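You operate a simulated robot arm through the tools that you are given. There is no shell and no other tool. Be economical: measure what you need, move in short steps, check, and stop when the job is done.

You run a simulated two-armed robot. Do the job below in one go: nothing can be reset, and whatever is moved stays where it is left.

JOB
Hold the black-handled sieve on the steel table steady with one hand and put the yellow number stand from the back of the sample bench in it with the other.
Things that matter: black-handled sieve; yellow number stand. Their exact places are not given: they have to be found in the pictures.

The check looks at the end state, three seconds after you hand in, the way a careful person would. Anything else that was tipped, shoved, dropped, spilled or broken makes it a failure.

ROBOT AND FRAMES
Two 7-joint arms with two-finger grippers on one trunk, on a base that drives. Base frame: it is fixed to the floor where the robot stands at the start and does not move with it; the origin is under the middle of the robot, x ahead of it, y to its left, z up; the surface under the hand at the start is at about z = 820. Readings come in mm, degrees, newtons and seconds.
The left shoulder is at the start at [172, 216, 973], the right one opposite. With the tool pointing down near the work surface each hand reaches from about 100 to 900 mm from the robot's upright axis, wherever it stands, measured 20 degrees to its own side. Places, roughly: black-handled sieve [-1750, -250, 750]. Payload 3.18 kg a hand.
The tool frame of a hand sits at the grasp point between the pads (the TCP): z along the fingers, y along the line on which they close. The tips reach 30 mm beyond it. Largest opening 144 mm; the body of the gripper starts 103 mm behind the TCP.
Orientation is told as [roll, pitch, yaw] about the base's x, y, z axes, in that order, counted from this pose: with the fingers straight down and closing along the base's y, the tool's x points along the base's -x, its y along +y and its z along -z.

CONTROLS
- The arms move only by the tool apply_moves. It takes "left_plan", "right_plan" or both (then of equal length, played together; a hand with none holds still); each is a list of rows, each a list of 3 entries, a list of its own where there are three numbers: the shift along the tool's x, y, z in mm, then the turn, a rotation vector about the tool's x, y, z in degrees, then the opening, from 0 (shut) to 1 (fully open). In form: [[[x, y, z], [ax, ay, az], gripper], ...]. A call has 1 to 20 rows; each row shifts and turns the commanded pose from where the row before left it, along the tool's axes as they then stand. Each row takes 0.2 s and may step no farther than 50 mm and 8.6 degrees from the row before; otherwise, or with a gripper value out of range, the whole call is refused. Where a pose cannot be reached the arm comes as near as it can. A force on the tool above 40 N (or 10 N above the force at the start of the call, whichever is more), or a blocked arm, ends the call early, and 0.2 s more pass. The fingers move at their own pace and stop on an object; they squeeze with about 25 N. The grip force told is the motor's: it shows also when the fingers shut on nothing. Time passes only in rows, and 0.2 s behind the last, so rows that do not move let the fingers close. The reply holds the time, the measured pose of the TCP, the force on the tool along the base axes, the opening and the grip force, in the units named above and with some noise, with the torque about the TCP (base axes, N m) and any sound that the robot's microphone picked up.
- Cameras (640 x 400 px; columns grow to the right, rows downward): "scene" is now at [316.9, -26.7, 1167]; the picture's right is [-0.35, -0.94, 0.00], its down [-0.31, 0.12, -0.94] and it looks along [0.88, -0.33, -0.33] (base axes); focal length 214 px, centre (320, 200). "left" rides on the left gripper at [77, -16, -143] in its tool frame; the picture's right is [0.21, 0.98, 0.00], its down [-0.84, 0.18, -0.51] and it looks along [-0.50, 0.11, 0.86] (tool axes); focal length 218 px, centre (320, 200). "right" rides on the right gripper at [77, 16, -143] in its tool frame; the picture's right is [-0.21, 0.98, 0.00], its down [-0.84, -0.18, -0.51] and it looks along [-0.50, -0.11, 0.86] (tool axes); focal length 218 px, centre (320, 200).
- snapshot(camera): a new picture of that camera. It takes no simulated time.
- move_column(by): slides the trunk up (or, below 0, down) by that many mm; the arms and the scene camera ride with it, the base frame stays. It gives what a move gives, with no picture.
- roll_base(legs): drives the robot by 1 to 6 legs, each [ahead, left, turn to the left] in mm, mm and degrees, along the robot's own axes; the way and the turn of a leg run together, so that a leg with both is an arc; at most 1500 mm and 180 degrees a leg. The arms and the cameras ride along, it lands a little off, and it stops where it bumps. It gives what a move gives.
- pan_tilt(pan, tilt): turns the head with the scene camera to pan (to the left, within 80 degrees either way) and tilt (down, from -29 to 69), counted from straight ahead of the robot. It gives what a move gives.
- pixel_to_xyz(camera, pixels): for up to 12 pixels [column, row] of the newest picture of that camera ("zoom" is the newest enlarged one), the place [x, y, z] in the base frame of the surface seen there, good to about 3 mm, but the place of the scene camera against the robot may be out by one fixed shift of up to 12 mm in any direction. It takes no simulated time.
- zoom(camera, box): a new picture of the part [left, top, right, bottom] of that camera's present view, enlarged. It takes no simulated time.
- hand_in(): hands the job in; it is judged then, once.

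Go step by step. Measure first, check grasps and placings, and put right what went wrong. The budget is 80 turns and 58 pictures, counting those below and the enlarged ones. Unless the task says otherwise, let go and move clear before handing in, and close with one line.

The tools are called after "Request:" as name(argument=value, ...) on one line, values as JSON. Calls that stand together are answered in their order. apply_moves: Moves the arms, as the interface text tells. Its arguments: {"type":"object","properties":{"left_plan":{"type":"array","items":{"type":"array"}},"right_plan":{"type":"array","items":{"type":"array"}}},"required":[]} The other tools are called the same way: move_column (by) slides the trunk up or down; roll_base (legs) drives the base; pan_tilt (pan, tilt) turns the head that bears the scene camera; snapshot (camera) takes a picture; pixel_to_xyz (camera, pixels) gives the place of the surface under pixels of a picture; zoom (camera, box) takes an enlarged picture of a part of a camera's view; hand_in () hands the job in.

At the start:

```text
t: 0.0
left_eef_pos: [484.0, 106.1, 1094.8]
left_tool_rot: [-0.1, -0.1, 0.2]
left_ft_force: [0.0, 0.0, 1.1]
left_wrist_torque: [-0.03, 0.02, 0.05]
left_grip_width: 144.1
left_grip_force: 0.0
right_eef_pos: [343.5, -238.7, 1086.6]
right_tool_rot: [0.0, 0.0, -0.1]
right_ft_force: [0.5, 0.1, 0.7]
right_wrist_torque: [-0.01, 0.01, 0.0]
right_grip_width: 143.8
right_grip_force: 0.0
trunk travel left (down, up): [-65.0, 305.0]
robot x, y, heading: [2.1, -0.4, -0.1]
head pan, tilt: [-20.2, 19.4]
```

scene: 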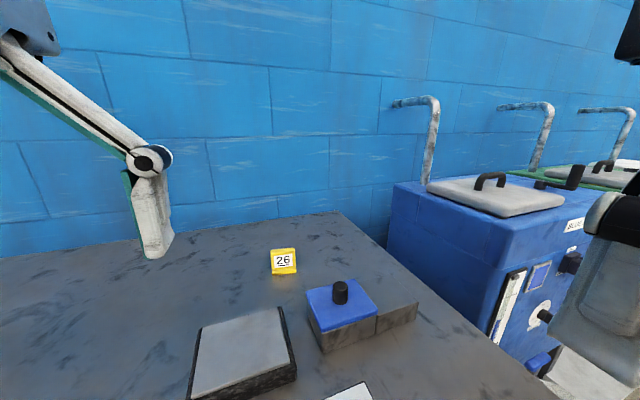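
right: 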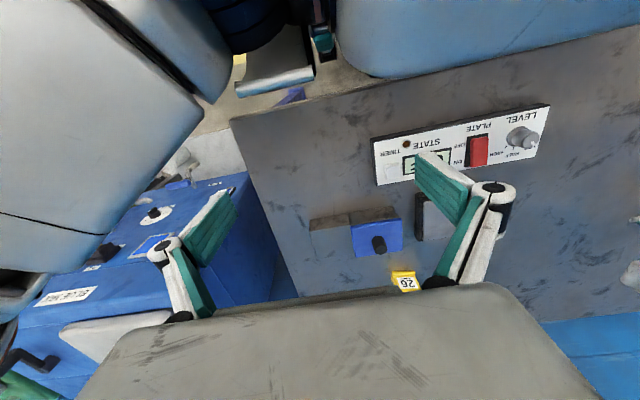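
left: 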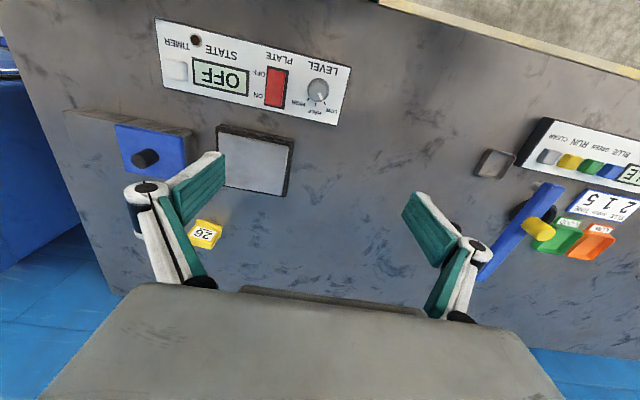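

The yellow stand "26" shows at scene (284,261) and left (205,234). I'll measure it along with its surroundings.

Request:
pixel_to_xyz(camera="left", pixels=[[205, 234], [199, 224], [217, 229], [192, 241], [212, 246], [205, 222], [180, 235], [250, 165], [230, 220], [200, 262]])

Request:
zoom(camera="left", box=[150, 190, 270, 265])

Request:
zoom(camera="scene", box=[240, 230, 336, 290])

```text
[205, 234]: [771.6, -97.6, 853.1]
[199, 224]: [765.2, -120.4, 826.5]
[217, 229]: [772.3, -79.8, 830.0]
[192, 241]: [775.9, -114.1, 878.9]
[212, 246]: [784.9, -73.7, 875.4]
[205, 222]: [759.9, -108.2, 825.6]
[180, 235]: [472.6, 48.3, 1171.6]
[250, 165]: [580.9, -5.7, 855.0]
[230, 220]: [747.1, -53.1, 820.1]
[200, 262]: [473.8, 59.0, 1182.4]
```

```text
5.33 times, centred on (210, 228) of left
```

zoom: 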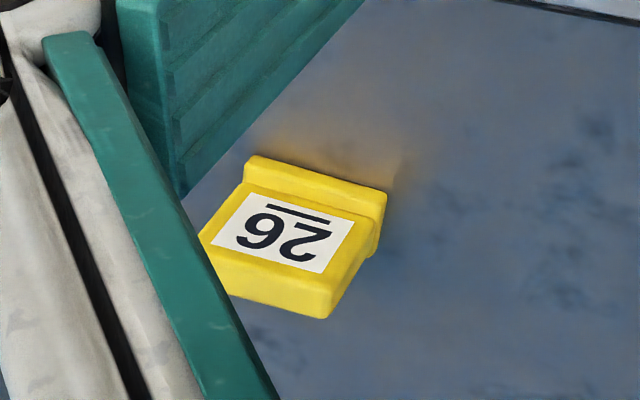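

```text
6.67 times, centred on (288, 260) of scene
```

zoom: 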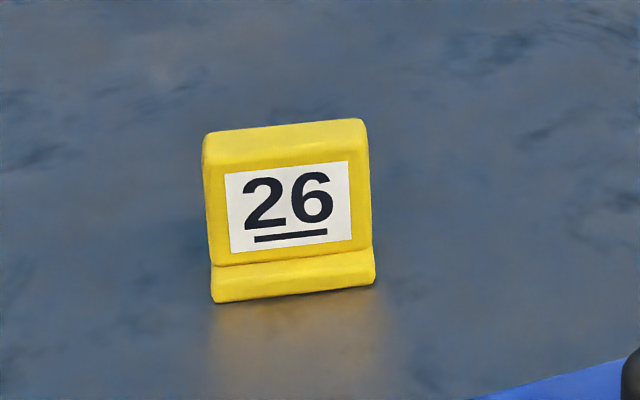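

The stand is about 42 mm wide, 60 mm tall, near [772,-97], turned by about -10°. I'll measure more precisely in the scene zoom, and the neighbours' heights.

Request:
pixel_to_xyz(camera="zoom", pixels=[[216, 295], [370, 282], [208, 150], [362, 137], [210, 133], [358, 122], [285, 140], [285, 128], [290, 275], [290, 258], [290, 200], [290, 293]])

Request:
pixel_to_xyz(camera="scene", pixels=[[340, 284], [340, 300], [310, 287], [375, 290], [420, 304], [335, 320], [281, 308], [340, 215], [280, 240]])

```text
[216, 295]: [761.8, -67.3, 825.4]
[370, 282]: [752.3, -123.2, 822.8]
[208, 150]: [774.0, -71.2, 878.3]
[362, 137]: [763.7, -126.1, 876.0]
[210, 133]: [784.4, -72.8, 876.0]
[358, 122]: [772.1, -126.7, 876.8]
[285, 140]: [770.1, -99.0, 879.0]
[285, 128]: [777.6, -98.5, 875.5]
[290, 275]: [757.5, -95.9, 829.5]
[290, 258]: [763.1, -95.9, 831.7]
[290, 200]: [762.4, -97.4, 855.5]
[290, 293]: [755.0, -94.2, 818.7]
```

```text
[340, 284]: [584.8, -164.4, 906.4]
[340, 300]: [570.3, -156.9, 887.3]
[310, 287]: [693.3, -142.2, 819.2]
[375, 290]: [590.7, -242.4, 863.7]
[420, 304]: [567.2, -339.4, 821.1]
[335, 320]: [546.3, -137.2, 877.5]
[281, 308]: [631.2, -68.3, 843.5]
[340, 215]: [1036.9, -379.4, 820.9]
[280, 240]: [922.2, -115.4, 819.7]
```

The stand's width is about 56 mm along a direction yawed about -10°, and its centre is about [768,-97]. I'll bring the right hand above it, moving the left hand a bit aside.

Request:
apply_moves(right_plan=[[[-40, 13, 0], [0, 0, 0], 1], [[-45, 15, 0], [0, 0, 0], 1], [[-45, 15, 0], [0, 0, 0], 1], [[-45, 15, 0], [0, 0, 0], 1], [[-45, 15, 0], [0, 0, 0], 1], [[-45, 15, 0], [0, 0, 0], 1], [[-45, 15, 0], [0, 0, 0], 1], [[-45, 15, 0], [0, 0, 0], 1], [[-45, 15, 15], [0, 0, 0], 1], [[-25, 9, 25], [0, 0, 5], 1], [[0, 0, 30], [0, 0, 5], 1], [[0, 0, 0], [0, 0, 0], 1]], left_plan=[[[0, 20, 0], [0, 0, 0], 1], [[0, 30, 0], [0, 0, 0], 1], [[0, 30, 0], [0, 0, 0], 1], [[0, 20, 0], [0, 0, 0], 1], [[0, 0, 0], [0, 0, 0], 1], [[0, 0, 0], [0, 0, 0], 1], [[0, 0, 0], [0, 0, 0], 1], [[0, 0, 0], [0, 0, 0], 1], [[0, 0, 0], [0, 0, 0], 1], [[0, 0, 0], [0, 0, 0], 1], [[0, 0, 0], [0, 0, 0], 1], [[0, 0, 0], [0, 0, 0], 1]])

Request:
snapshot(camera="right")

```text
t: 2.6
left_eef_pos: [481.9, 205.4, 1095.5]
left_tool_rot: [-0.1, -0.1, 0.2]
left_ft_force: [0.5, -0.7, 0.3]
left_wrist_torque: [0.01, 0.0, 0.0]
left_grip_width: 143.9
left_grip_force: 0.0
right_eef_pos: [677.7, -110.2, 995.7]
right_tool_rot: [0.0, 0.1, -10.0]
right_ft_force: [0.0, -0.2, 0.2]
right_wrist_torque: [-0.01, -0.05, 0.01]
right_grip_width: 143.9
right_grip_force: 0.1
right hand out of reach, approached as far as the arm can: row 6, 7, 8, 9
trunk travel left (down, up): [-65.0, 305.0]
robot x, y, heading: [-0.1, -0.4, 0.0]
head pan, tilt: [-20.2, 19.4]
```

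```text
52 pictures are left
```

right: 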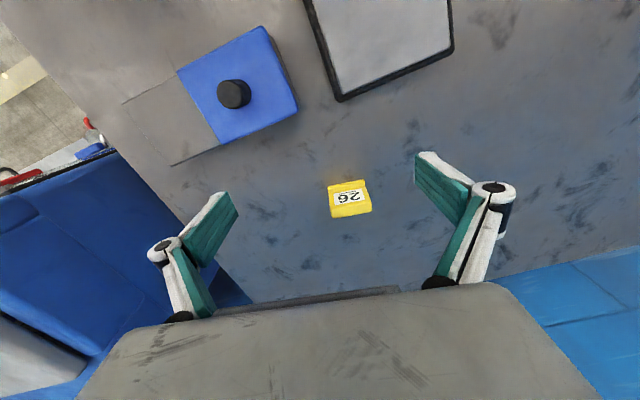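

The hand stopped short at x=678 because of reach at that height. The stand is at (350,200) in the right picture; I'll measure it from a zoom.

Request:
zoom(camera="right", box=[310, 170, 390, 220])

Request:
pixel_to_xyz(camera="right", pixels=[[328, 186], [366, 182], [350, 185], [350, 197], [332, 208], [369, 203], [350, 212], [333, 216], [370, 211], [234, 86], [283, 110]])

```text
8.00 times, centred on (350, 195) of right
```

zoom: 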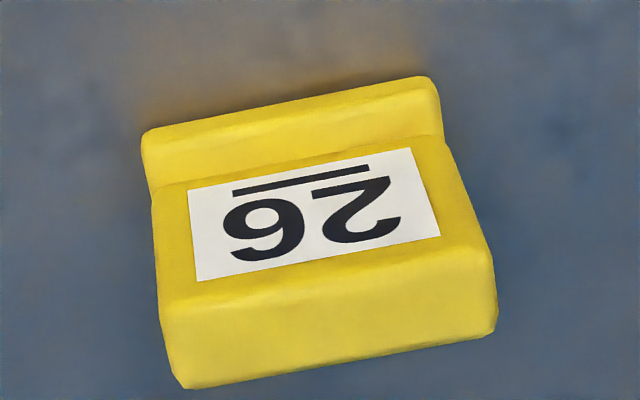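

```text
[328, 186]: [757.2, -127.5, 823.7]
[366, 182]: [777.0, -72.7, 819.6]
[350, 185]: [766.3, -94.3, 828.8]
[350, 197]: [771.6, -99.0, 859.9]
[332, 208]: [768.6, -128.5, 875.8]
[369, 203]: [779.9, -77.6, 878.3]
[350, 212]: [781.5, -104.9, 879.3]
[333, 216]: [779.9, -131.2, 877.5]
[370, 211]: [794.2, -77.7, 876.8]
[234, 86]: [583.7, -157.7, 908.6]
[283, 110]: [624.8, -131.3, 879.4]
```

The stand's panel centre is about [777,-101], yaw about -12°. I'll go forward and partly down, then check.

Request:
apply_moves(right_plan=[[[0, 0, 20], [0, 0, 2], 1], [[-35, 10, 20], [0, 0, 0], 1], [[-35, 10, 20], [0, 0, 0], 1], [[-25.2, 9.7, 6], [0, 0, 0], 1], [[0, 0, 0], [0, 0, 0], 1]])

Request:
snapshot(camera="right")

```text
t: 3.8
left_eef_pos: [482.3, 204.8, 1095.2]
left_tool_rot: [-0.1, -0.1, 0.1]
left_ft_force: [0.0, 0.1, -0.2]
left_wrist_torque: [0.02, -0.02, 0.03]
left_grip_width: 143.8
left_grip_force: 0.1
right_eef_pos: [774.9, -99.5, 930.2]
right_tool_rot: [0.0, -0.1, -12.0]
right_ft_force: [-0.2, 0.3, 0.4]
right_wrist_torque: [0.0, -0.01, 0.01]
right_grip_width: 143.9
right_grip_force: 0.1
trunk travel left (down, up): [-65.0, 305.0]
robot x, y, heading: [-3.0, -2.2, -0.1]
head pan, tilt: [-20.2, 19.4]
```

```text
50 pictures are left
```

right: 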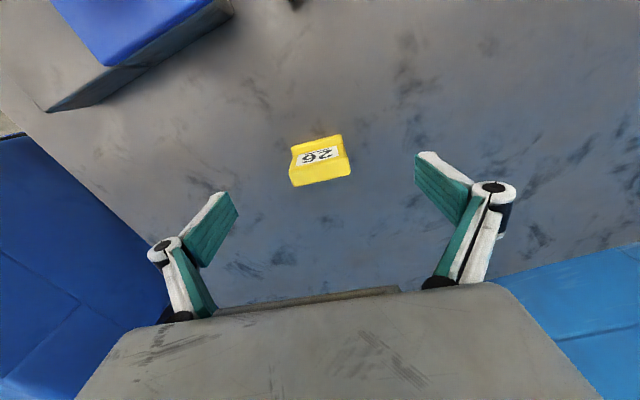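

The stand is centred between the fingers (320,160 is exactly the projected TCP line). Descend 72 mm and close.

Request:
apply_moves(right_plan=[[[0, 0, 25], [0, 0, 0], 1], [[0, 0, 25], [0, 0, 0], 1], [[0, 0, 20], [0, 0, 0], 1], [[0, 0, 2], [0, 0, 0], 1], [[0, 0, 0], [0, 0, 0], 0.6], [[0, 0, 0], [0, 0, 0], 0.5], [[0, 0, 0], [0, 0, 0], 0.2], [[0, 0, 0], [0, 0, 0], 0.2], [[0, 0, 0], [0, 0, 0], 0.2]])

Request:
snapshot(camera="right")

```text
t: 5.8
left_eef_pos: [483.9, 203.9, 1095.8]
left_tool_rot: [-0.1, -0.1, 0.2]
left_ft_force: [0.2, 0.4, -0.3]
left_wrist_torque: [0.0, -0.03, -0.01]
left_grip_width: 144.3
left_grip_force: 0.1
right_eef_pos: [777.6, -99.7, 858.5]
right_tool_rot: [0.0, 0.1, -12.0]
right_ft_force: [-1.0, 0.0, 0.5]
right_wrist_torque: [0.01, -0.01, -0.02]
right_grip_width: 59.1
right_grip_force: 24.4
trunk travel left (down, up): [-65.0, 305.0]
robot x, y, heading: [0.1, -0.2, 0.2]
head pan, tilt: [-20.2, 19.4]
```

```text
49 pictures are left
```

right: 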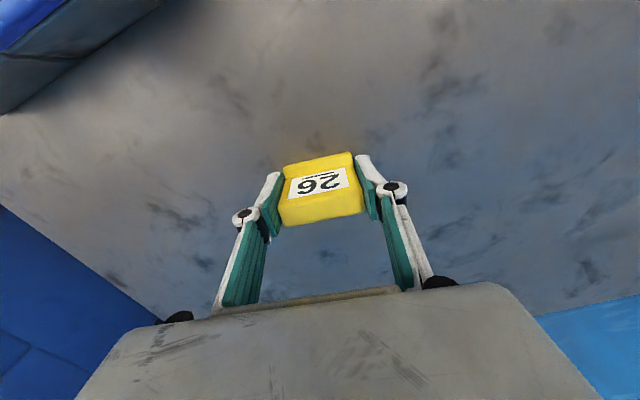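

Gripped at 59 mm, 24 N. Lift and retract close to the body.

Request:
apply_moves(right_plan=[[[0, 0, -10], [0, 0, 0], 0.2], [[0, 0, -25], [0, 0, 0], 0.2], [[0, 0, -30], [0, 0, 0], 0.2], [[15, 0, -30], [0, 0, 0], 0.2], [[30, 0, -30], [0, 0, 0], 0.2], [[35, 0, -30], [0, 0, 0], 0.2], [[40, 0, -20], [0, 0, 0], 0.2], [[40, -12, -10], [0, 0, 0], 0.2], [[40, -12, 0], [0, 0, -4], 0.2], [[40, -15, 0], [0, 0, -4], 0.2], [[40, -20, 0], [0, 0, -4], 0.2], [[40, -20, 0], [0, 0, 0], 0.2], [[30, -20, 0], [0, 0, 0], 0.2], [[0, 0, 0], [0, 0, 0], 0.2]])

Request:
snapshot(camera="right")

Request:
pan_tilt(pan=-80, tilt=25)

Request:
snapshot(camera="scene")

```text
t: 8.8
left_eef_pos: [484.2, 205.3, 1094.5]
left_tool_rot: [-0.1, 0.0, 0.1]
left_ft_force: [0.1, 0.3, -0.8]
left_wrist_torque: [0.0, 0.01, -0.02]
left_grip_width: 144.0
left_grip_force: 0.1
right_eef_pos: [425.3, -150.8, 1042.3]
right_tool_rot: [0.0, 0.1, 0.0]
right_ft_force: [0.3, -0.5, -0.1]
right_wrist_torque: [-0.01, -0.01, 0.02]
right_grip_width: 58.9
right_grip_force: 24.9
trunk travel left (down, up): [-65.0, 305.0]
robot x, y, heading: [-1.5, -1.4, -0.2]
head pan, tilt: [-20.2, 19.4]
```

```text
48 pictures are left
```

right: 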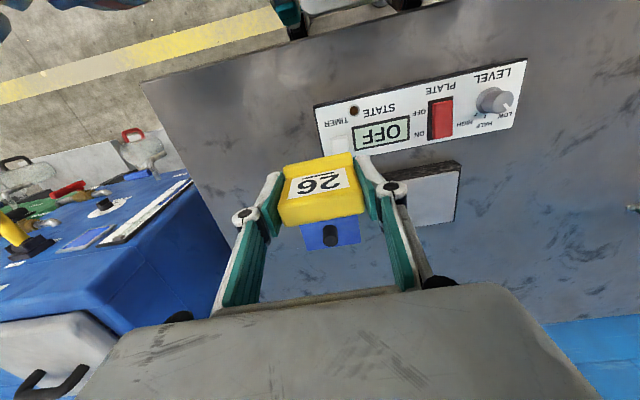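

```text
t: 10.1
left_eef_pos: [482.8, 205.3, 1095.2]
left_tool_rot: [-0.1, -0.1, 0.1]
left_ft_force: [-0.6, -0.8, 0.6]
left_wrist_torque: [0.0, -0.02, 0.02]
left_grip_width: 144.0
left_grip_force: 0.1
right_eef_pos: [426.4, -150.5, 1041.9]
right_tool_rot: [0.0, 0.1, 0.0]
right_ft_force: [-0.1, 0.8, -0.7]
right_wrist_torque: [-0.03, -0.01, 0.03]
right_grip_width: 59.1
right_grip_force: 25.6
trunk travel left (down, up): [-65.0, 305.0]
robot x, y, heading: [-0.2, 1.8, -0.2]
head pan, tilt: [-80.0, 25.0]
```

```text
47 pictures are left
```

scene: 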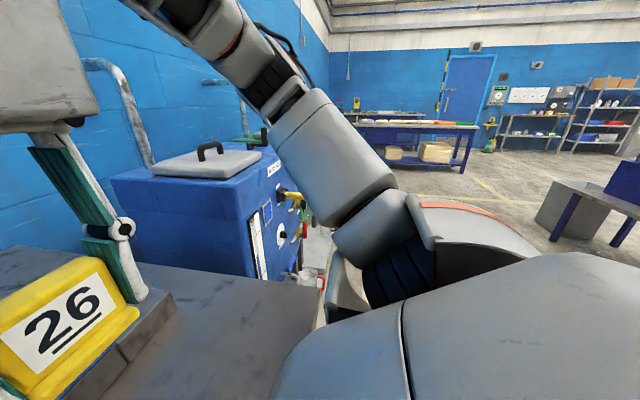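

The stand is held. I'll back off from the bench, then look left/right before turning round.

Request:
roll_base(legs=[[-500, 0, 0]])

Request:
snapshot(camera="scene")

Request:
pan_tilt(pan=80, tilt=25)

Request:
snapshot(camera="scene")

```text
t: 13.0
left_eef_pos: [-0.1, 202.7, 1095.6]
left_tool_rot: [-0.1, 0.0, -0.2]
left_ft_force: [-0.1, 0.8, -0.3]
left_wrist_torque: [-0.03, 0.03, -0.01]
left_grip_width: 143.7
left_grip_force: 0.1
right_eef_pos: [-60.5, -153.0, 1040.4]
right_tool_rot: [0.1, 0.1, -0.4]
right_ft_force: [-0.2, -0.4, 0.3]
right_wrist_torque: [0.0, -0.02, -0.03]
right_grip_width: 58.8
right_grip_force: 24.7
trunk travel left (down, up): [-65.0, 305.0]
robot x, y, heading: [-490.6, -1.9, -0.3]
head pan, tilt: [-80.0, 25.0]
```

```text
46 pictures are left
```

scene: 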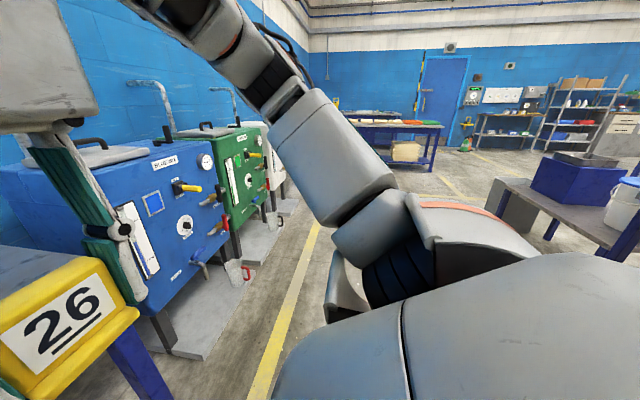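

```text
t: 15.4
left_eef_pos: [0.5, 202.3, 1095.4]
left_tool_rot: [-0.1, -0.1, -0.3]
left_ft_force: [0.3, 0.6, 0.2]
left_wrist_torque: [-0.01, -0.01, 0.02]
left_grip_width: 143.9
left_grip_force: 0.0
right_eef_pos: [-58.2, -152.7, 1042.5]
right_tool_rot: [0.0, 0.1, -0.4]
right_ft_force: [0.9, -0.6, 0.6]
right_wrist_torque: [0.05, 0.02, 0.0]
right_grip_width: 59.0
right_grip_force: 25.3
trunk travel left (down, up): [-65.0, 305.0]
robot x, y, heading: [-486.1, -0.1, -0.4]
head pan, tilt: [80.0, 25.0]
```

```text
45 pictures are left
```

scene: 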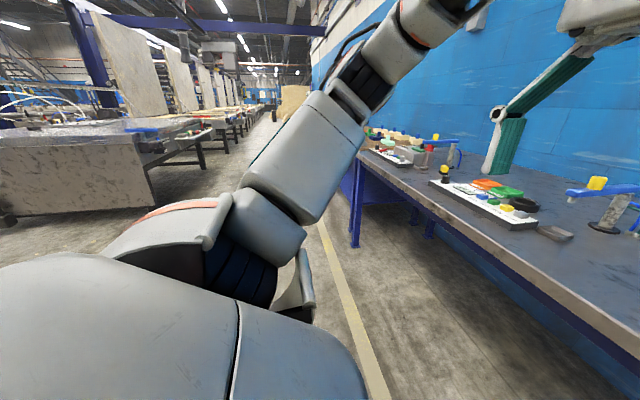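

Both sides look fairly open. I'll measure the corner of the stone slab, (150,205) at the left, before turning.

Request:
pixel_to_xyz(camera="scene", pixels=[[155, 205], [120, 140], [210, 130], [20, 215], [360, 170], [440, 205]])

Request:
roll_base(legs=[[0, 0, -90]])

Request:
pan_tilt(pan=-70, tilt=25)

Request:
snapshot(camera="scene")

```text
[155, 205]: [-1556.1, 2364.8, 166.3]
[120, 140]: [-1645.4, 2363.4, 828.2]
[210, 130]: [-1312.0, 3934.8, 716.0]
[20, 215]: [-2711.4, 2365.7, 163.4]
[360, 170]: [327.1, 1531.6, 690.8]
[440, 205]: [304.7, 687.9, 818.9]
```

```text
t: 19.6
left_eef_pos: [-278.9, -481.8, 1094.5]
left_tool_rot: [-0.1, -0.1, -89.8]
left_ft_force: [-0.5, -0.5, 0.1]
left_wrist_torque: [0.05, 0.0, 0.0]
left_grip_width: 144.0
left_grip_force: 0.1
right_eef_pos: [-635.8, -423.9, 1042.9]
right_tool_rot: [0.0, 0.1, -90.0]
right_ft_force: [0.3, 0.2, -0.6]
right_wrist_torque: [-0.01, -0.01, -0.02]
right_grip_width: 59.0
right_grip_force: 24.9
trunk travel left (down, up): [-65.0, 305.0]
robot x, y, heading: [-482.5, -1.0, -90.1]
head pan, tilt: [80.0, 25.0]
```

```text
t: 22.0
left_eef_pos: [-277.9, -480.9, 1095.1]
left_tool_rot: [-0.2, 0.0, -89.8]
left_ft_force: [0.3, 0.3, 0.1]
left_wrist_torque: [0.0, 0.0, -0.02]
left_grip_width: 144.0
left_grip_force: 0.1
right_eef_pos: [-634.9, -424.4, 1042.5]
right_tool_rot: [-0.1, 0.1, -89.9]
right_ft_force: [0.5, -0.8, 0.0]
right_wrist_torque: [0.02, -0.01, -0.01]
right_grip_width: 58.9
right_grip_force: 25.5
trunk travel left (down, up): [-65.0, 305.0]
robot x, y, heading: [-481.3, 3.4, -90.2]
head pan, tilt: [-70.0, 25.0]
```

```text
44 pictures are left
```

scene: 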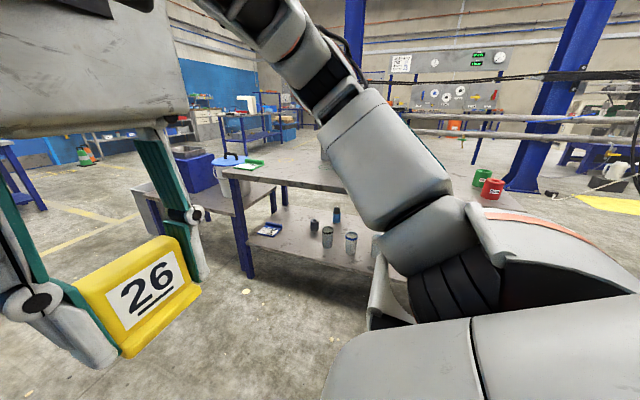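

The steel table is now on the right, with its corner near (230,180). I'll measure the near edge and then complete the turn.

Request:
pixel_to_xyz(camera="scene", pixels=[[226, 174], [300, 181], [262, 160], [340, 186], [246, 270], [310, 270]])

Request:
roll_base(legs=[[0, 0, -90]])

Request:
pan_tilt(pan=0, tilt=25)

Request:
snapshot(camera="scene")

```text
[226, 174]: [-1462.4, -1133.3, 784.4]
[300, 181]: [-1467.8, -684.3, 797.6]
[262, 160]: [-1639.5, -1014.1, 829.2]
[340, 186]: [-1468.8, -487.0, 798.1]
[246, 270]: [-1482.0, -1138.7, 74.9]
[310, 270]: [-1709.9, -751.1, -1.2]
```

```text
t: 26.1
left_eef_pos: [-956.7, -228.1, 1095.4]
left_tool_rot: [-0.1, 0.1, -177.0]
left_ft_force: [0.0, -0.5, 0.4]
left_wrist_torque: [0.0, -0.01, 0.0]
left_grip_width: 144.1
left_grip_force: 0.0
right_eef_pos: [-916.4, 131.0, 1042.4]
right_tool_rot: [0.0, 0.1, -177.0]
right_ft_force: [-0.1, -0.2, -0.5]
right_wrist_torque: [-0.02, 0.0, 0.01]
right_grip_width: 59.0
right_grip_force: 25.0
trunk travel left (down, up): [-65.0, 305.0]
robot x, y, heading: [-485.1, 1.0, -176.9]
head pan, tilt: [-70.0, 25.0]
```

```text
t: 27.5
left_eef_pos: [-955.7, -229.4, 1095.9]
left_tool_rot: [-0.1, 0.0, -176.9]
left_ft_force: [-0.2, 0.8, 0.8]
left_wrist_torque: [0.02, -0.01, -0.01]
left_grip_width: 144.2
left_grip_force: 0.1
right_eef_pos: [-916.8, 130.0, 1041.7]
right_tool_rot: [0.0, 0.1, -176.9]
right_ft_force: [0.1, 0.3, -0.2]
right_wrist_torque: [-0.03, 0.0, -0.01]
right_grip_width: 58.8
right_grip_force: 24.4
trunk travel left (down, up): [-65.0, 305.0]
robot x, y, heading: [-486.0, 0.4, -177.1]
head pan, tilt: [0.0, 25.0]
```

```text
43 pictures are left
```

scene: 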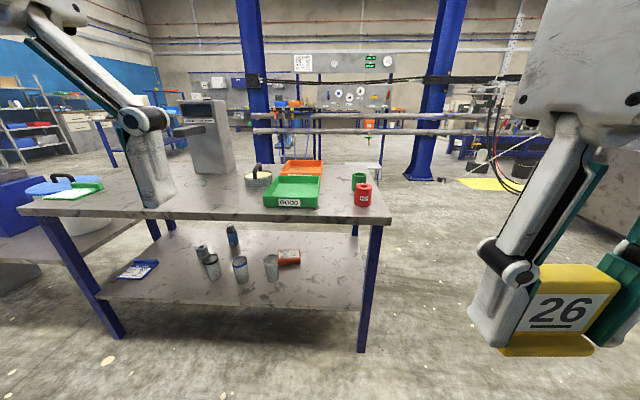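

The sieve seems to be at (258,178), next to the green and orange trays. I'll zoom and measure.

Request:
zoom(camera="scene", box=[176, 135, 400, 275])

Request:
pixel_to_xyz(camera="scene", pixels=[[258, 167], [248, 178], [258, 185], [270, 178], [267, 208], [318, 208], [297, 163], [361, 195], [357, 178], [388, 222], [210, 170], [20, 212]])

```text
2.86 times, centred on (288, 205) of scene
```

zoom: 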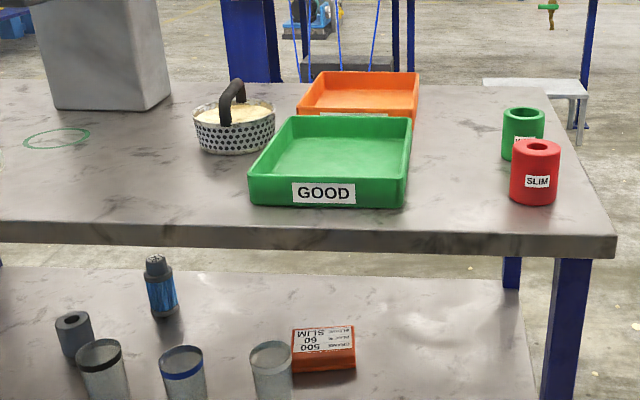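

```text
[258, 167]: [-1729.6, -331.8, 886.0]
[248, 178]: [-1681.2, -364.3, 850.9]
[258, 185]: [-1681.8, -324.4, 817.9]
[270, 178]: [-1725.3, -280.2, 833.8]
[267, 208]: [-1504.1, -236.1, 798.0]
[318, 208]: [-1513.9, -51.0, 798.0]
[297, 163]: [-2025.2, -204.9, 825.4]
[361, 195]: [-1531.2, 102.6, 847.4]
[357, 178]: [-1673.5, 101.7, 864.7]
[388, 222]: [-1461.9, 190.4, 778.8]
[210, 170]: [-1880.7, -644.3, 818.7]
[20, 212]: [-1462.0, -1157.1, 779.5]
```

The sieve is a small perforated pan with an arched black handle at about [-1735,-325]. I'll drive nearer with the hands still well above everything, then look from above.

Request:
roll_base(legs=[[0, 0, -3], [300, 330, 0], [200, 0, 0]])

Request:
pan_tilt(pan=0, tilt=35)

Request:
snapshot(camera="scene")

```text
t: 32.6
left_eef_pos: [-1473.7, -536.0, 1095.1]
left_tool_rot: [-0.1, 0.0, -179.7]
left_ft_force: [-0.5, 0.0, 0.0]
left_wrist_torque: [-0.01, -0.04, 0.01]
left_grip_width: 144.1
left_grip_force: 0.0
right_eef_pos: [-1417.5, -181.7, 1042.9]
right_tool_rot: [0.0, 0.1, -179.7]
right_ft_force: [-0.4, -0.9, -0.5]
right_wrist_torque: [-0.02, -0.01, -0.02]
right_grip_width: 58.8
right_grip_force: 25.2
trunk travel left (down, up): [-65.0, 305.0]
robot x, y, heading: [-988.4, -331.8, -179.5]
head pan, tilt: [0.0, 25.0]
```

```text
t: 33.3
left_eef_pos: [-1472.8, -537.2, 1094.9]
left_tool_rot: [-0.1, 0.0, -179.7]
left_ft_force: [-0.1, 0.0, -0.5]
left_wrist_torque: [-0.01, 0.01, 0.01]
left_grip_width: 144.0
left_grip_force: 0.0
right_eef_pos: [-1418.3, -180.8, 1041.8]
right_tool_rot: [0.1, 0.1, -179.7]
right_ft_force: [-0.5, -0.1, -0.9]
right_wrist_torque: [-0.01, 0.05, -0.04]
right_grip_width: 58.8
right_grip_force: 25.4
trunk travel left (down, up): [-65.0, 305.0]
robot x, y, heading: [-988.3, -331.1, -180.0]
head pan, tilt: [0.0, 35.0]
```

```text
41 pictures are left
```

scene: 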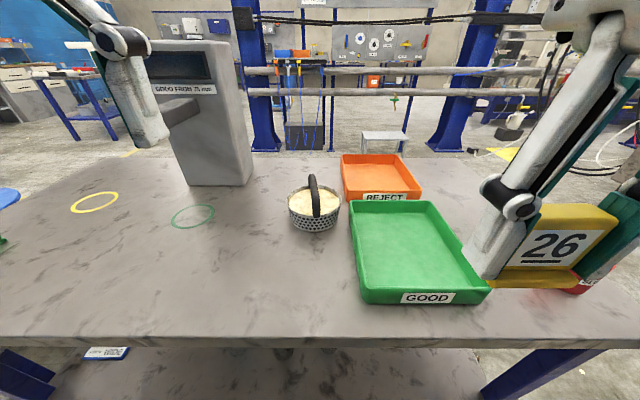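

Request:
zoom(camera="scene", box=[272, 165, 352, 235])

Request:
pixel_to_xyz(camera="zoom", pixels=[[320, 80], [345, 175], [355, 240], [310, 105], [130, 250], [540, 255], [340, 330], [230, 250], [440, 250], [230, 190], [340, 520], [430, 190]])

Request:
pixel_to_xyz(camera="scene", pixels=[[350, 205], [365, 293], [342, 160], [220, 45], [215, 185], [252, 185], [195, 215], [96, 200], [440, 208], [395, 157]])

```text
5.71 times, centred on (312, 200) of scene
```

zoom: 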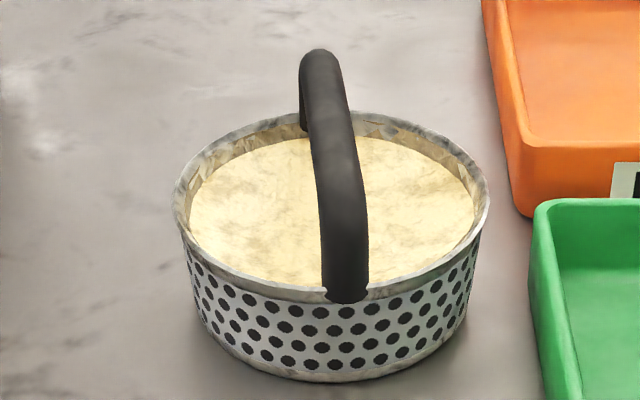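

```text
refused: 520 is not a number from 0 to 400
```

```text
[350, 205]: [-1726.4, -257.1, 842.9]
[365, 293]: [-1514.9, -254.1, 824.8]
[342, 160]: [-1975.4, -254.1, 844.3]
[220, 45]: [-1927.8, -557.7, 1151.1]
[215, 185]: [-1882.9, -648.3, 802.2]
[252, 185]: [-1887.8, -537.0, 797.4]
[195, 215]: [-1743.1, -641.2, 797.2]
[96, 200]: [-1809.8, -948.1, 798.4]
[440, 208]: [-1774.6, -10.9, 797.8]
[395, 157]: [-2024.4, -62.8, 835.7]
```

Request:
pixel_to_xyz(camera="zoom", pixels=[[320, 58], [335, 120], [340, 200], [347, 295], [305, 125], [178, 215], [486, 205], [250, 210], [420, 210], [330, 370], [190, 240], [300, 118]])

```text
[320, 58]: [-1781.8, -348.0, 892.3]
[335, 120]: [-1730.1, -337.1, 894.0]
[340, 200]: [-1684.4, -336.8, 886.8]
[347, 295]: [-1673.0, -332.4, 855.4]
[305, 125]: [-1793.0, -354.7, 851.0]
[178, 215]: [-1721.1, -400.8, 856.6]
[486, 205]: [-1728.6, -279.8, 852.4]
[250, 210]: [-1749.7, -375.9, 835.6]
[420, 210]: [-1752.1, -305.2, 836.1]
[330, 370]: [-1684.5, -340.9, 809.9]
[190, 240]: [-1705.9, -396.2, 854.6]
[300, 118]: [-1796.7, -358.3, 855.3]
```

The sieve is a filled pan: centre ≈[-1735,-340], Ø≈121, rim z≈855, fill ≈836. The handle arch runs roughly along x with its top at ≈895. The fingertips grip the stand too low to open inside the rim, so I'll regrip it higher on the free table in front. First I'll drive 130 mm closer.

Request:
roll_base(legs=[[130, 0, 0]])

Request:
snapshot(camera="right")

Request:
snapshot(camera="left")

```text
t: 34.6
left_eef_pos: [-1604.6, -535.7, 1095.5]
left_tool_rot: [-0.2, 0.0, -179.8]
left_ft_force: [0.4, 0.5, 0.4]
left_wrist_torque: [-0.02, -0.05, -0.01]
left_grip_width: 143.7
left_grip_force: 0.0
right_eef_pos: [-1548.3, -181.7, 1042.2]
right_tool_rot: [0.1, 0.1, -179.8]
right_ft_force: [0.4, -0.1, -0.5]
right_wrist_torque: [-0.01, -0.05, -0.01]
right_grip_width: 58.7
right_grip_force: 25.1
trunk travel left (down, up): [-65.0, 305.0]
robot x, y, heading: [-1119.8, -330.5, -180.1]
head pan, tilt: [0.0, 35.0]
```

```text
39 pictures are left
```

right: 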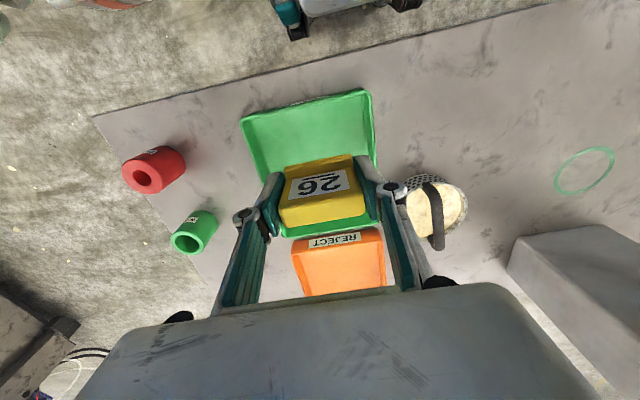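

```text
38 pictures are left
```

left: 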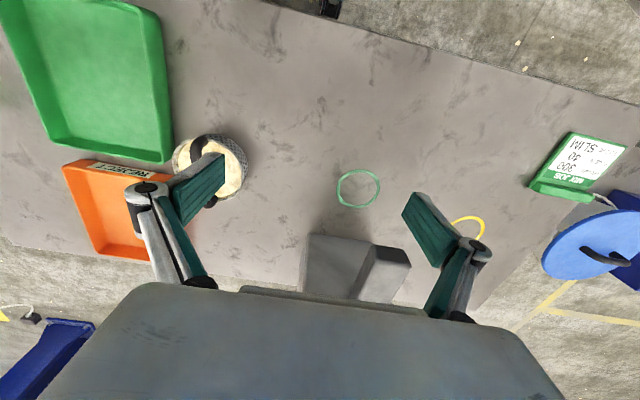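

Now I'll move the left hand aside and carry the stand to the free spot around [-1600,-370], stopping at about 10 mm above the table.

Request:
apply_moves(left_plan=[[[0, 30, 0], [0, 0, 0], 1], [[0, 40, 0], [0, 0, 0], 1], [[0, 40, 0], [0, 0, 0], 1], [[0, 20, 0], [0, 0, 0], 1], [[0, 0, 0], [0, 0, 0], 1], [[0, 0, 0], [0, 0, 0], 1], [[0, 0, 0], [0, 0, 0], 1], [[0, 0, 0], [0, 0, 0], 1], [[0, 0, 0], [0, 0, 0], 1], [[0, 0, 0], [0, 0, 0], 1], [[0, 0, 0], [0, 0, 0], 1], [[0, 0, 0], [0, 0, 0], 1]], right_plan=[[[-12, 38, 0], [0, 0, 0], 0.2], [[-10, 40, 0], [0, 0, 0], 0.2], [[-10, 40, 0], [0, 0, 0], 0.2], [[-10, 40, 0], [0, 0, 0], 0.2], [[-10, 30, 10], [0, 0, 0], 0.2], [[0, 0, 30], [0, 0, 0], 0.2], [[0, 0, 35], [0, 0, 0], 0.2], [[0, 0, 35], [0, 0, 0], 0.2], [[0, 0, 35], [0, 0, 0], 0.2], [[0, 0, 30], [0, 0, 0], 0.2], [[0, 0, 20], [0, 0, 0], 0.2], [[0, 0, 0], [0, 0, 0], 0.2]])

Request:
snapshot(camera="scene")

```text
t: 35.0
left_eef_pos: [-1603.9, -552.9, 1094.9]
left_tool_rot: [-0.1, -0.1, -179.7]
left_ft_force: [0.6, -0.9, 0.4]
left_wrist_torque: [0.0, 0.02, 0.03]
left_grip_width: 144.0
left_grip_force: 0.0
left hand out of reach, approached as far as the arm can: row 1
right_eef_pos: [-1554.7, -199.0, 1041.9]
right_tool_rot: [0.4, 0.1, -179.1]
right_ft_force: [-4.0, 19.7, -2.1]
right_wrist_torque: [-3.11, -0.48, 1.78]
right_grip_width: 59.2
right_grip_force: 24.8
trunk travel left (down, up): [-65.0, 305.0]
robot x, y, heading: [-1119.4, -333.8, -179.6]
head pan, tilt: [0.0, 35.0]
stopped in row 1 (right hand): the force on the tool passed its limit at 91 N (the readings are from after the stop); the commanded pose is now the measured one
```

```text
37 pictures are left
```

scene: 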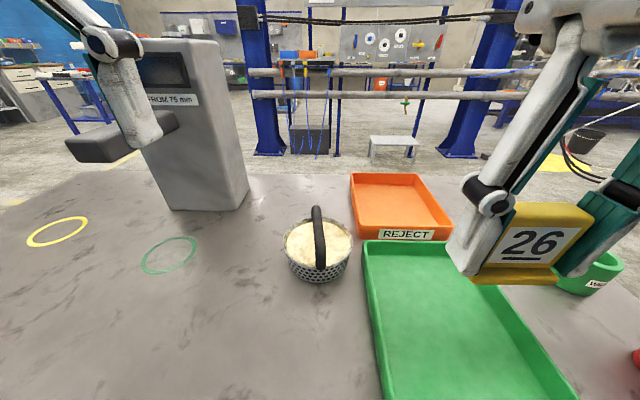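

The right hand stopped after 18 mm with a contact force of about 20 N along +y. I need to see what it touches before moving on.

Request:
pan_tilt(pan=-35, tilt=5)

Request:
snapshot(camera="scene")

Request:
snapshot(camera="right")

```text
t: 36.0
left_eef_pos: [-1603.6, -551.2, 1095.0]
left_tool_rot: [-0.1, -0.1, -179.9]
left_ft_force: [0.5, 0.5, -0.2]
left_wrist_torque: [0.01, 0.04, 0.0]
left_grip_width: 144.0
left_grip_force: 0.1
right_eef_pos: [-1554.4, -196.4, 1040.4]
right_tool_rot: [0.2, 0.0, -179.2]
right_ft_force: [-0.4, -0.1, -0.1]
right_wrist_torque: [0.0, 0.02, 0.01]
right_grip_width: 58.8
right_grip_force: 25.4
trunk travel left (down, up): [-65.0, 305.0]
robot x, y, heading: [-1118.2, -331.3, -180.0]
head pan, tilt: [-35.0, 5.0]
```

```text
36 pictures are left
```

scene: 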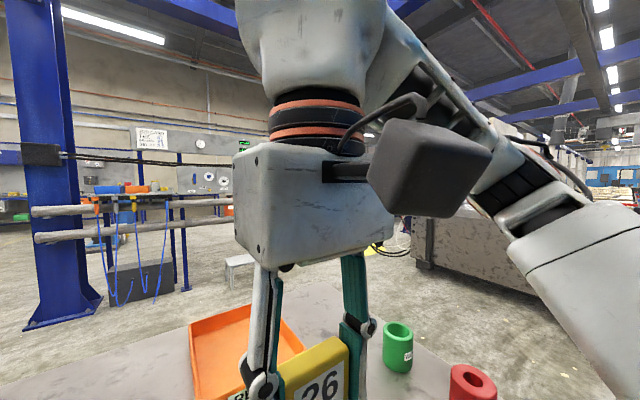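

```text
35 pictures are left
```

right: 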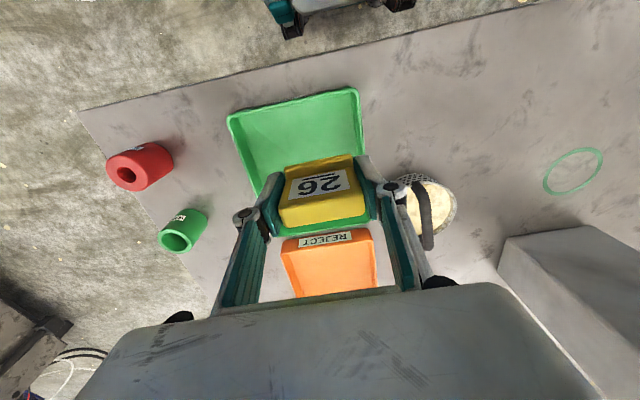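

The right gripper's camera box touched the robot's own head, so nothing else was disturbed. I'll back the base 80 mm, push the right hand forward and away from the head, then rotate it about +81° so the stand's width lines up with the handle.

Request:
roll_base(legs=[[-80, 0, 0]])

Request:
apply_moves(right_plan=[[[-10, -10, 0], [0, 0, 0], 0.2], [[-30, 0, 0], [0, 0, 0], 0.2], [[-40, 0, 0], [0, 0, 0], 0.2], [[-40, 0, 0], [0, 0, 0], 0.2], [[-10, 0, 10], [0, 0, 0], 0.2], [[0, 0, 0], [0, 0, 8], 0.2], [[0, 0, 0], [0, 0, 8], 0.2], [[0, 0, 0], [0, 0, 8], 0.2], [[0, 0, 0], [0, 0, 8], 0.2], [[0, 0, 0], [0, 0, 8], 0.2], [[0, 0, 0], [0, 0, 8], 0.2], [[0, 0, 0], [0, 0, 8], 0.2], [[0, 0, 0], [0, 0, 8], 0.2], [[0, 0, 0], [0, 0, 8], 0.2], [[0, 0, 0], [0, 0, 8], 0.2], [[0, 0, 0], [0, 0, 0], 0.2]])

Request:
snapshot(camera="right")

```text
t: 37.0
left_eef_pos: [-1525.2, -550.8, 1095.5]
left_tool_rot: [-0.1, 0.0, -179.7]
left_ft_force: [-0.3, -0.3, -0.1]
left_wrist_torque: [0.0, 0.02, -0.03]
left_grip_width: 144.2
left_grip_force: 0.0
right_eef_pos: [-1477.4, -198.4, 1040.8]
right_tool_rot: [0.3, 0.1, -179.1]
right_ft_force: [0.3, 0.0, 0.3]
right_wrist_torque: [0.0, 0.04, 0.0]
right_grip_width: 59.1
right_grip_force: 24.9
trunk travel left (down, up): [-65.0, 305.0]
robot x, y, heading: [-1041.9, -330.1, -179.7]
head pan, tilt: [-35.0, 5.0]
```

```text
t: 40.4
left_eef_pos: [-1526.0, -551.3, 1094.8]
left_tool_rot: [-0.1, -0.1, -179.7]
left_ft_force: [-0.5, 0.4, -0.6]
left_wrist_torque: [-0.02, 0.01, 0.01]
left_grip_width: 143.8
left_grip_force: 0.0
right_eef_pos: [-1607.7, -189.9, 1031.8]
right_tool_rot: [0.0, 0.4, 100.8]
right_ft_force: [-0.7, -0.3, -0.2]
right_wrist_torque: [-0.01, -0.01, 0.02]
right_grip_width: 59.0
right_grip_force: 24.8
trunk travel left (down, up): [-65.0, 305.0]
robot x, y, heading: [-1042.0, -332.8, -179.7]
head pan, tilt: [-35.0, 5.0]
```

```text
34 pictures are left
```

right: 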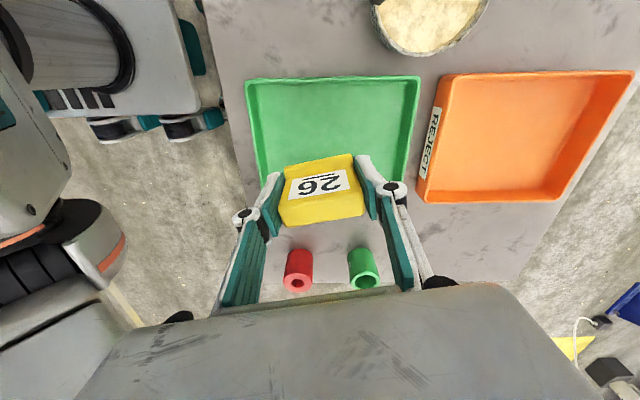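

Rotation done (yaw 100.8). Now carry the stand to about [-1590,-325] and down to just above the table.

Request:
apply_moves(right_plan=[[[0, 0, 30], [0, 0, 0], 0.2], [[0, 0, 30], [0, 0, 0], 0.2], [[20, 0, 20], [0, 0, 0], 0.2], [[35, 2, 0], [0, 0, 0], 0.2], [[35, 2, 0], [0, 0, 0], 0.2], [[35, 2, 0], [0, 0, 0], 0.2], [[11, 0, 15], [0, 0, 0], 0.2], [[0, 0, 30], [0, 0, 0], 0.2], [[0, 0, 30], [0, 0, 0], 0.2], [[0, 0, 20], [0, 0, 0], 0.2], [[0, 0, 11], [0, 0, 0], 0.2], [[0, 0, 0], [0, 0, 0], 0.2]])

Request:
pan_tilt(pan=0, tilt=40)

Request:
snapshot(camera="scene")

```text
t: 43.0
left_eef_pos: [-1525.8, -551.8, 1094.7]
left_tool_rot: [0.0, -0.1, -179.8]
left_ft_force: [-0.9, 0.1, -0.6]
left_wrist_torque: [0.0, -0.04, 0.02]
left_grip_width: 144.1
left_grip_force: 0.1
right_eef_pos: [-1586.9, -326.0, 845.8]
right_tool_rot: [0.0, 0.4, 100.9]
right_ft_force: [-0.8, 0.3, -0.2]
right_wrist_torque: [-0.01, -0.02, 0.04]
right_grip_width: 58.7
right_grip_force: 25.1
trunk travel left (down, up): [-65.0, 305.0]
robot x, y, heading: [-1044.1, -332.0, -180.0]
head pan, tilt: [-35.0, 5.0]
```

```text
t: 44.0
left_eef_pos: [-1524.9, -552.1, 1095.5]
left_tool_rot: [-0.1, -0.1, -179.7]
left_ft_force: [0.3, -0.1, 0.4]
left_wrist_torque: [-0.02, -0.01, -0.03]
left_grip_width: 144.1
left_grip_force: 0.1
right_eef_pos: [-1587.2, -325.4, 846.1]
right_tool_rot: [0.0, 0.4, 100.9]
right_ft_force: [-0.1, 0.4, 0.3]
right_wrist_torque: [-0.01, -0.02, -0.03]
right_grip_width: 58.7
right_grip_force: 25.0
trunk travel left (down, up): [-65.0, 305.0]
robot x, y, heading: [-1047.5, -333.0, -179.7]
head pan, tilt: [0.0, 40.0]
```

```text
33 pictures are left
```

scene: 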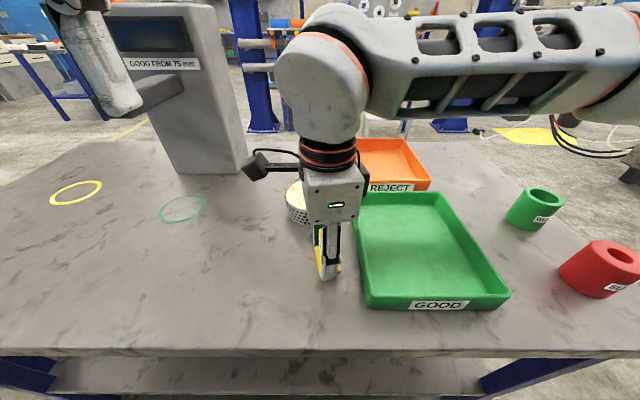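

The arm is clear of everything. Lower the last ~9 mm until it just touches.

Request:
apply_moves(right_plan=[[[0, 0, 3], [0, 0, 0], 0.2], [[0, 0, 3], [0, 0, 0], 0.2], [[0, 0, 2], [0, 0, 0], 0.2], [[0, 0, 1], [0, 0, 0], 0.2]])

Request:
snapshot(camera="right")

```text
t: 45.0
left_eef_pos: [-1526.1, -551.3, 1095.5]
left_tool_rot: [-0.1, -0.1, -179.8]
left_ft_force: [0.7, 0.0, 0.2]
left_wrist_torque: [-0.05, -0.01, 0.01]
left_grip_width: 143.8
left_grip_force: 0.0
right_eef_pos: [-1586.6, -326.5, 839.9]
right_tool_rot: [0.0, 0.4, 100.8]
right_ft_force: [-1.5, 2.3, 7.3]
right_wrist_torque: [0.28, 0.02, 0.03]
right_grip_width: 58.8
right_grip_force: 25.3
trunk travel left (down, up): [-65.0, 305.0]
robot x, y, heading: [-1043.2, -327.0, -179.9]
head pan, tilt: [0.0, 40.0]
```

```text
32 pictures are left
```

right: 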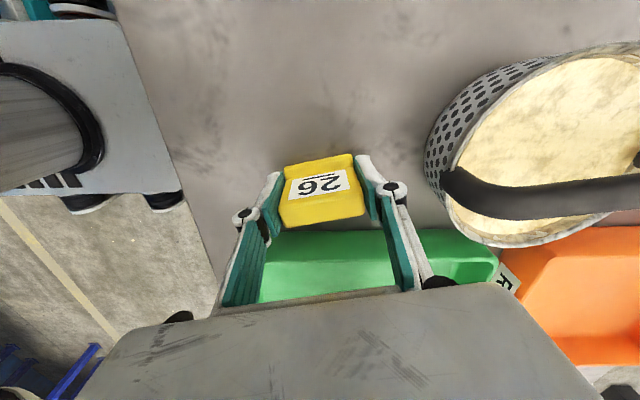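

Contact at 7 N. Open modestly, rise 17 mm and regrip.

Request:
apply_moves(right_plan=[[[0, 0, 0], [0, 0, 0], 0.42], [[0, 0, 0], [0, 0, 0], 0.5], [[0, 0, 0], [0, 0, 0], 0.56], [[0, 0, 0], [0, 0, 0], 0.56], [[-2, 0, -9], [0, 0, 0], 0.56], [[-2, 0, -9], [0, 0, 0], 0.56], [[0, 0, 0], [0, 0, 0], 0.4], [[0, 0, 0], [0, 0, 0], 0.2], [[0, 0, 0], [0, 0, 0], 0.2], [[0, 0, 0], [0, 0, 0], 0.2]])

Request:
snapshot(camera="right")

```text
t: 47.2
left_eef_pos: [-1525.5, -552.2, 1095.1]
left_tool_rot: [-0.1, 0.0, -179.7]
left_ft_force: [-0.1, -0.8, -0.9]
left_wrist_torque: [0.03, 0.01, 0.01]
left_grip_width: 143.9
left_grip_force: 0.1
right_eef_pos: [-1589.3, -321.2, 856.1]
right_tool_rot: [0.0, 0.4, 101.0]
right_ft_force: [0.8, 0.6, 3.9]
right_wrist_torque: [-0.01, 0.02, 0.04]
right_grip_width: 58.8
right_grip_force: 25.0
trunk travel left (down, up): [-65.0, 305.0]
robot x, y, heading: [-1042.5, -329.2, -179.8]
head pan, tilt: [0.0, 40.0]
```

```text
31 pictures are left
```

right: 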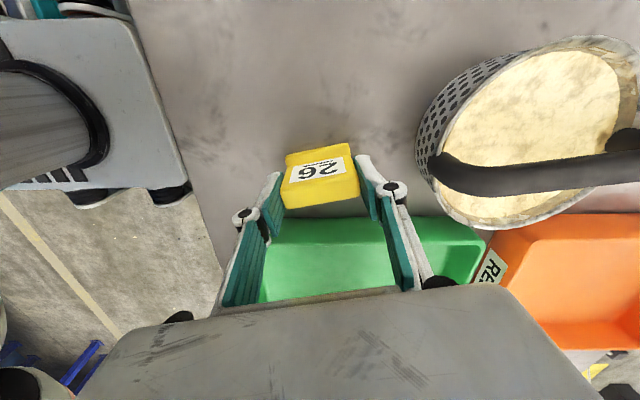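

Regripped at the upper part. This right-hand view shows the sieve and handle well, so I'll measure them here: handle near end (440,170), rim and fill.

Request:
pixel_to_xyz(camera="right", pixels=[[438, 165], [460, 176], [500, 180], [550, 178], [600, 170], [632, 165], [430, 100], [520, 50], [470, 205], [500, 100], [560, 90], [540, 200]])

Request:
zoom(camera="right", box=[400, 20, 640, 240])

```text
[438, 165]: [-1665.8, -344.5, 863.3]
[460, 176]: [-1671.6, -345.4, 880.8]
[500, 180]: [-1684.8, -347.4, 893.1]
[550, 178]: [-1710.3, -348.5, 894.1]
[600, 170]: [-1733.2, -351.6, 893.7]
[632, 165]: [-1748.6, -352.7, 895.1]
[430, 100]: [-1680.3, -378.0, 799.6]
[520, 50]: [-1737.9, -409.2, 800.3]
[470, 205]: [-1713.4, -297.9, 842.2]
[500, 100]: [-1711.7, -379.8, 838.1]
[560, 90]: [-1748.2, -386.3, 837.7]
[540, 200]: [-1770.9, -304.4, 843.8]
```

```text
1.82 times, centred on (520, 130) of right
```

zoom: 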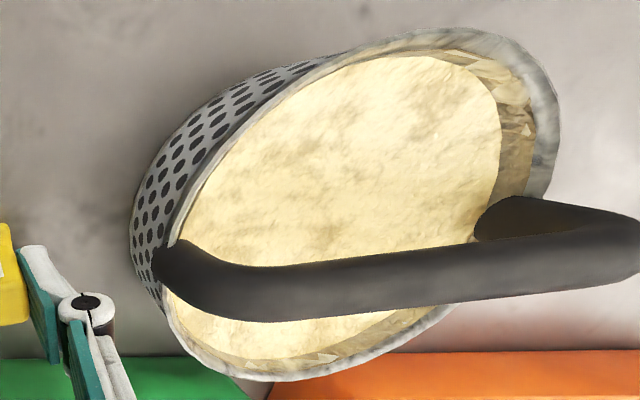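

The handle axis runs about 6° off x, from [-1668,-341] to [-1788,-352], so the sieve centre is about [-1728,-345]. I'll lift the stand clear over to the right. At the same time I'll orient the left hand: yaw 25°, pitched forward 50°, to take the near leg of the handle.

Request:
apply_moves(right_plan=[[[0, 0, -10], [0, 0, 0], 0.2], [[0, 0, -30], [0, 0, 0], 0.2], [[0, 0, -35], [0, 0, 0], 0.2], [[0, 0, -35], [0, 0, 0], 0.2], [[-20, 0, -15], [0, 0, 0], 0.2], [[-40, 0, 0], [0, 0, 0], 0.2], [[-40, 0, 0], [0, 0, 0], 0.2], [[-30, 0, 0], [0, 0, 5], 0.2], [[0, 0, 0], [0, 0, 0], 0.2], [[0, 0, 0], [0, 0, 0], 0.2], [[0, 0, 0], [0, 0, 0], 0.2], [[0, 0, 0], [0, 0, 0], 0.2], [[0, 0, 0], [0, 0, 0], 0.2]], left_plan=[[[-20, 0, 30], [0, 0, 0], 1], [[-20, 0, 30], [0, 0, 0], 1], [[0, 0, 30], [0, 0, 0], 1], [[0, 0, 0], [0, 0, 8], 1], [[0, 0, 0], [0, 0, 8.5], 1], [[0, 0, 0], [0, 0, 8.5], 1], [[0, 0, 0], [0, -8.4, 0], 0.8], [[0, 0, 0], [0, -8.4, 0], 0.7], [[0, 0, 0], [0, -8.4, 0], 0.6], [[0, 0, 0], [0, -8.4, 0], 0.5], [[0, 0, 0], [0, -8.4, 0], 0.5], [[0, 0, 0], [0, -8, 0], 0.5], [[0, 0, 0], [0, 0, 0], 0.5]])

Request:
snapshot(camera="scene")

Request:
snapshot(camera="left")

```text
t: 50.0
left_eef_pos: [-1571.8, -539.4, 1022.1]
left_tool_rot: [-0.2, -49.9, 155.4]
left_ft_force: [0.6, 0.4, 0.3]
left_wrist_torque: [-0.01, -0.01, 0.0]
left_grip_width: 71.9
left_grip_force: 0.1
left hand out of reach, approached as far as the arm can: row 6, 11, 12
right_eef_pos: [-1613.4, -191.3, 979.7]
right_tool_rot: [-0.1, 0.4, 95.9]
right_ft_force: [0.4, 0.2, -1.2]
right_wrist_torque: [-0.02, 0.02, -0.01]
right_grip_width: 59.0
right_grip_force: 25.0
trunk travel left (down, up): [-65.0, 305.0]
robot x, y, heading: [-1044.4, -329.9, -179.9]
head pan, tilt: [0.0, 40.0]
```

```text
29 pictures are left
```

scene: 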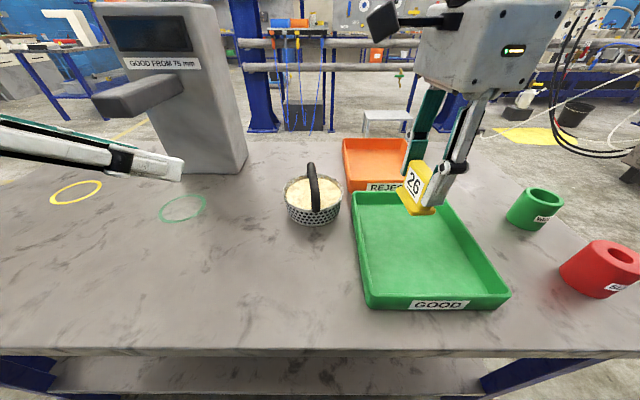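

```text
28 pictures are left
```

left: 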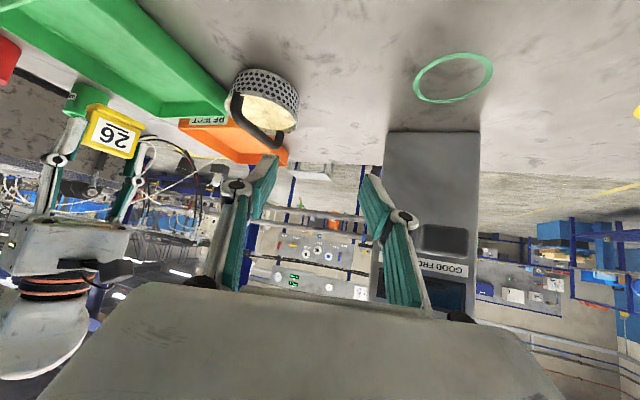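

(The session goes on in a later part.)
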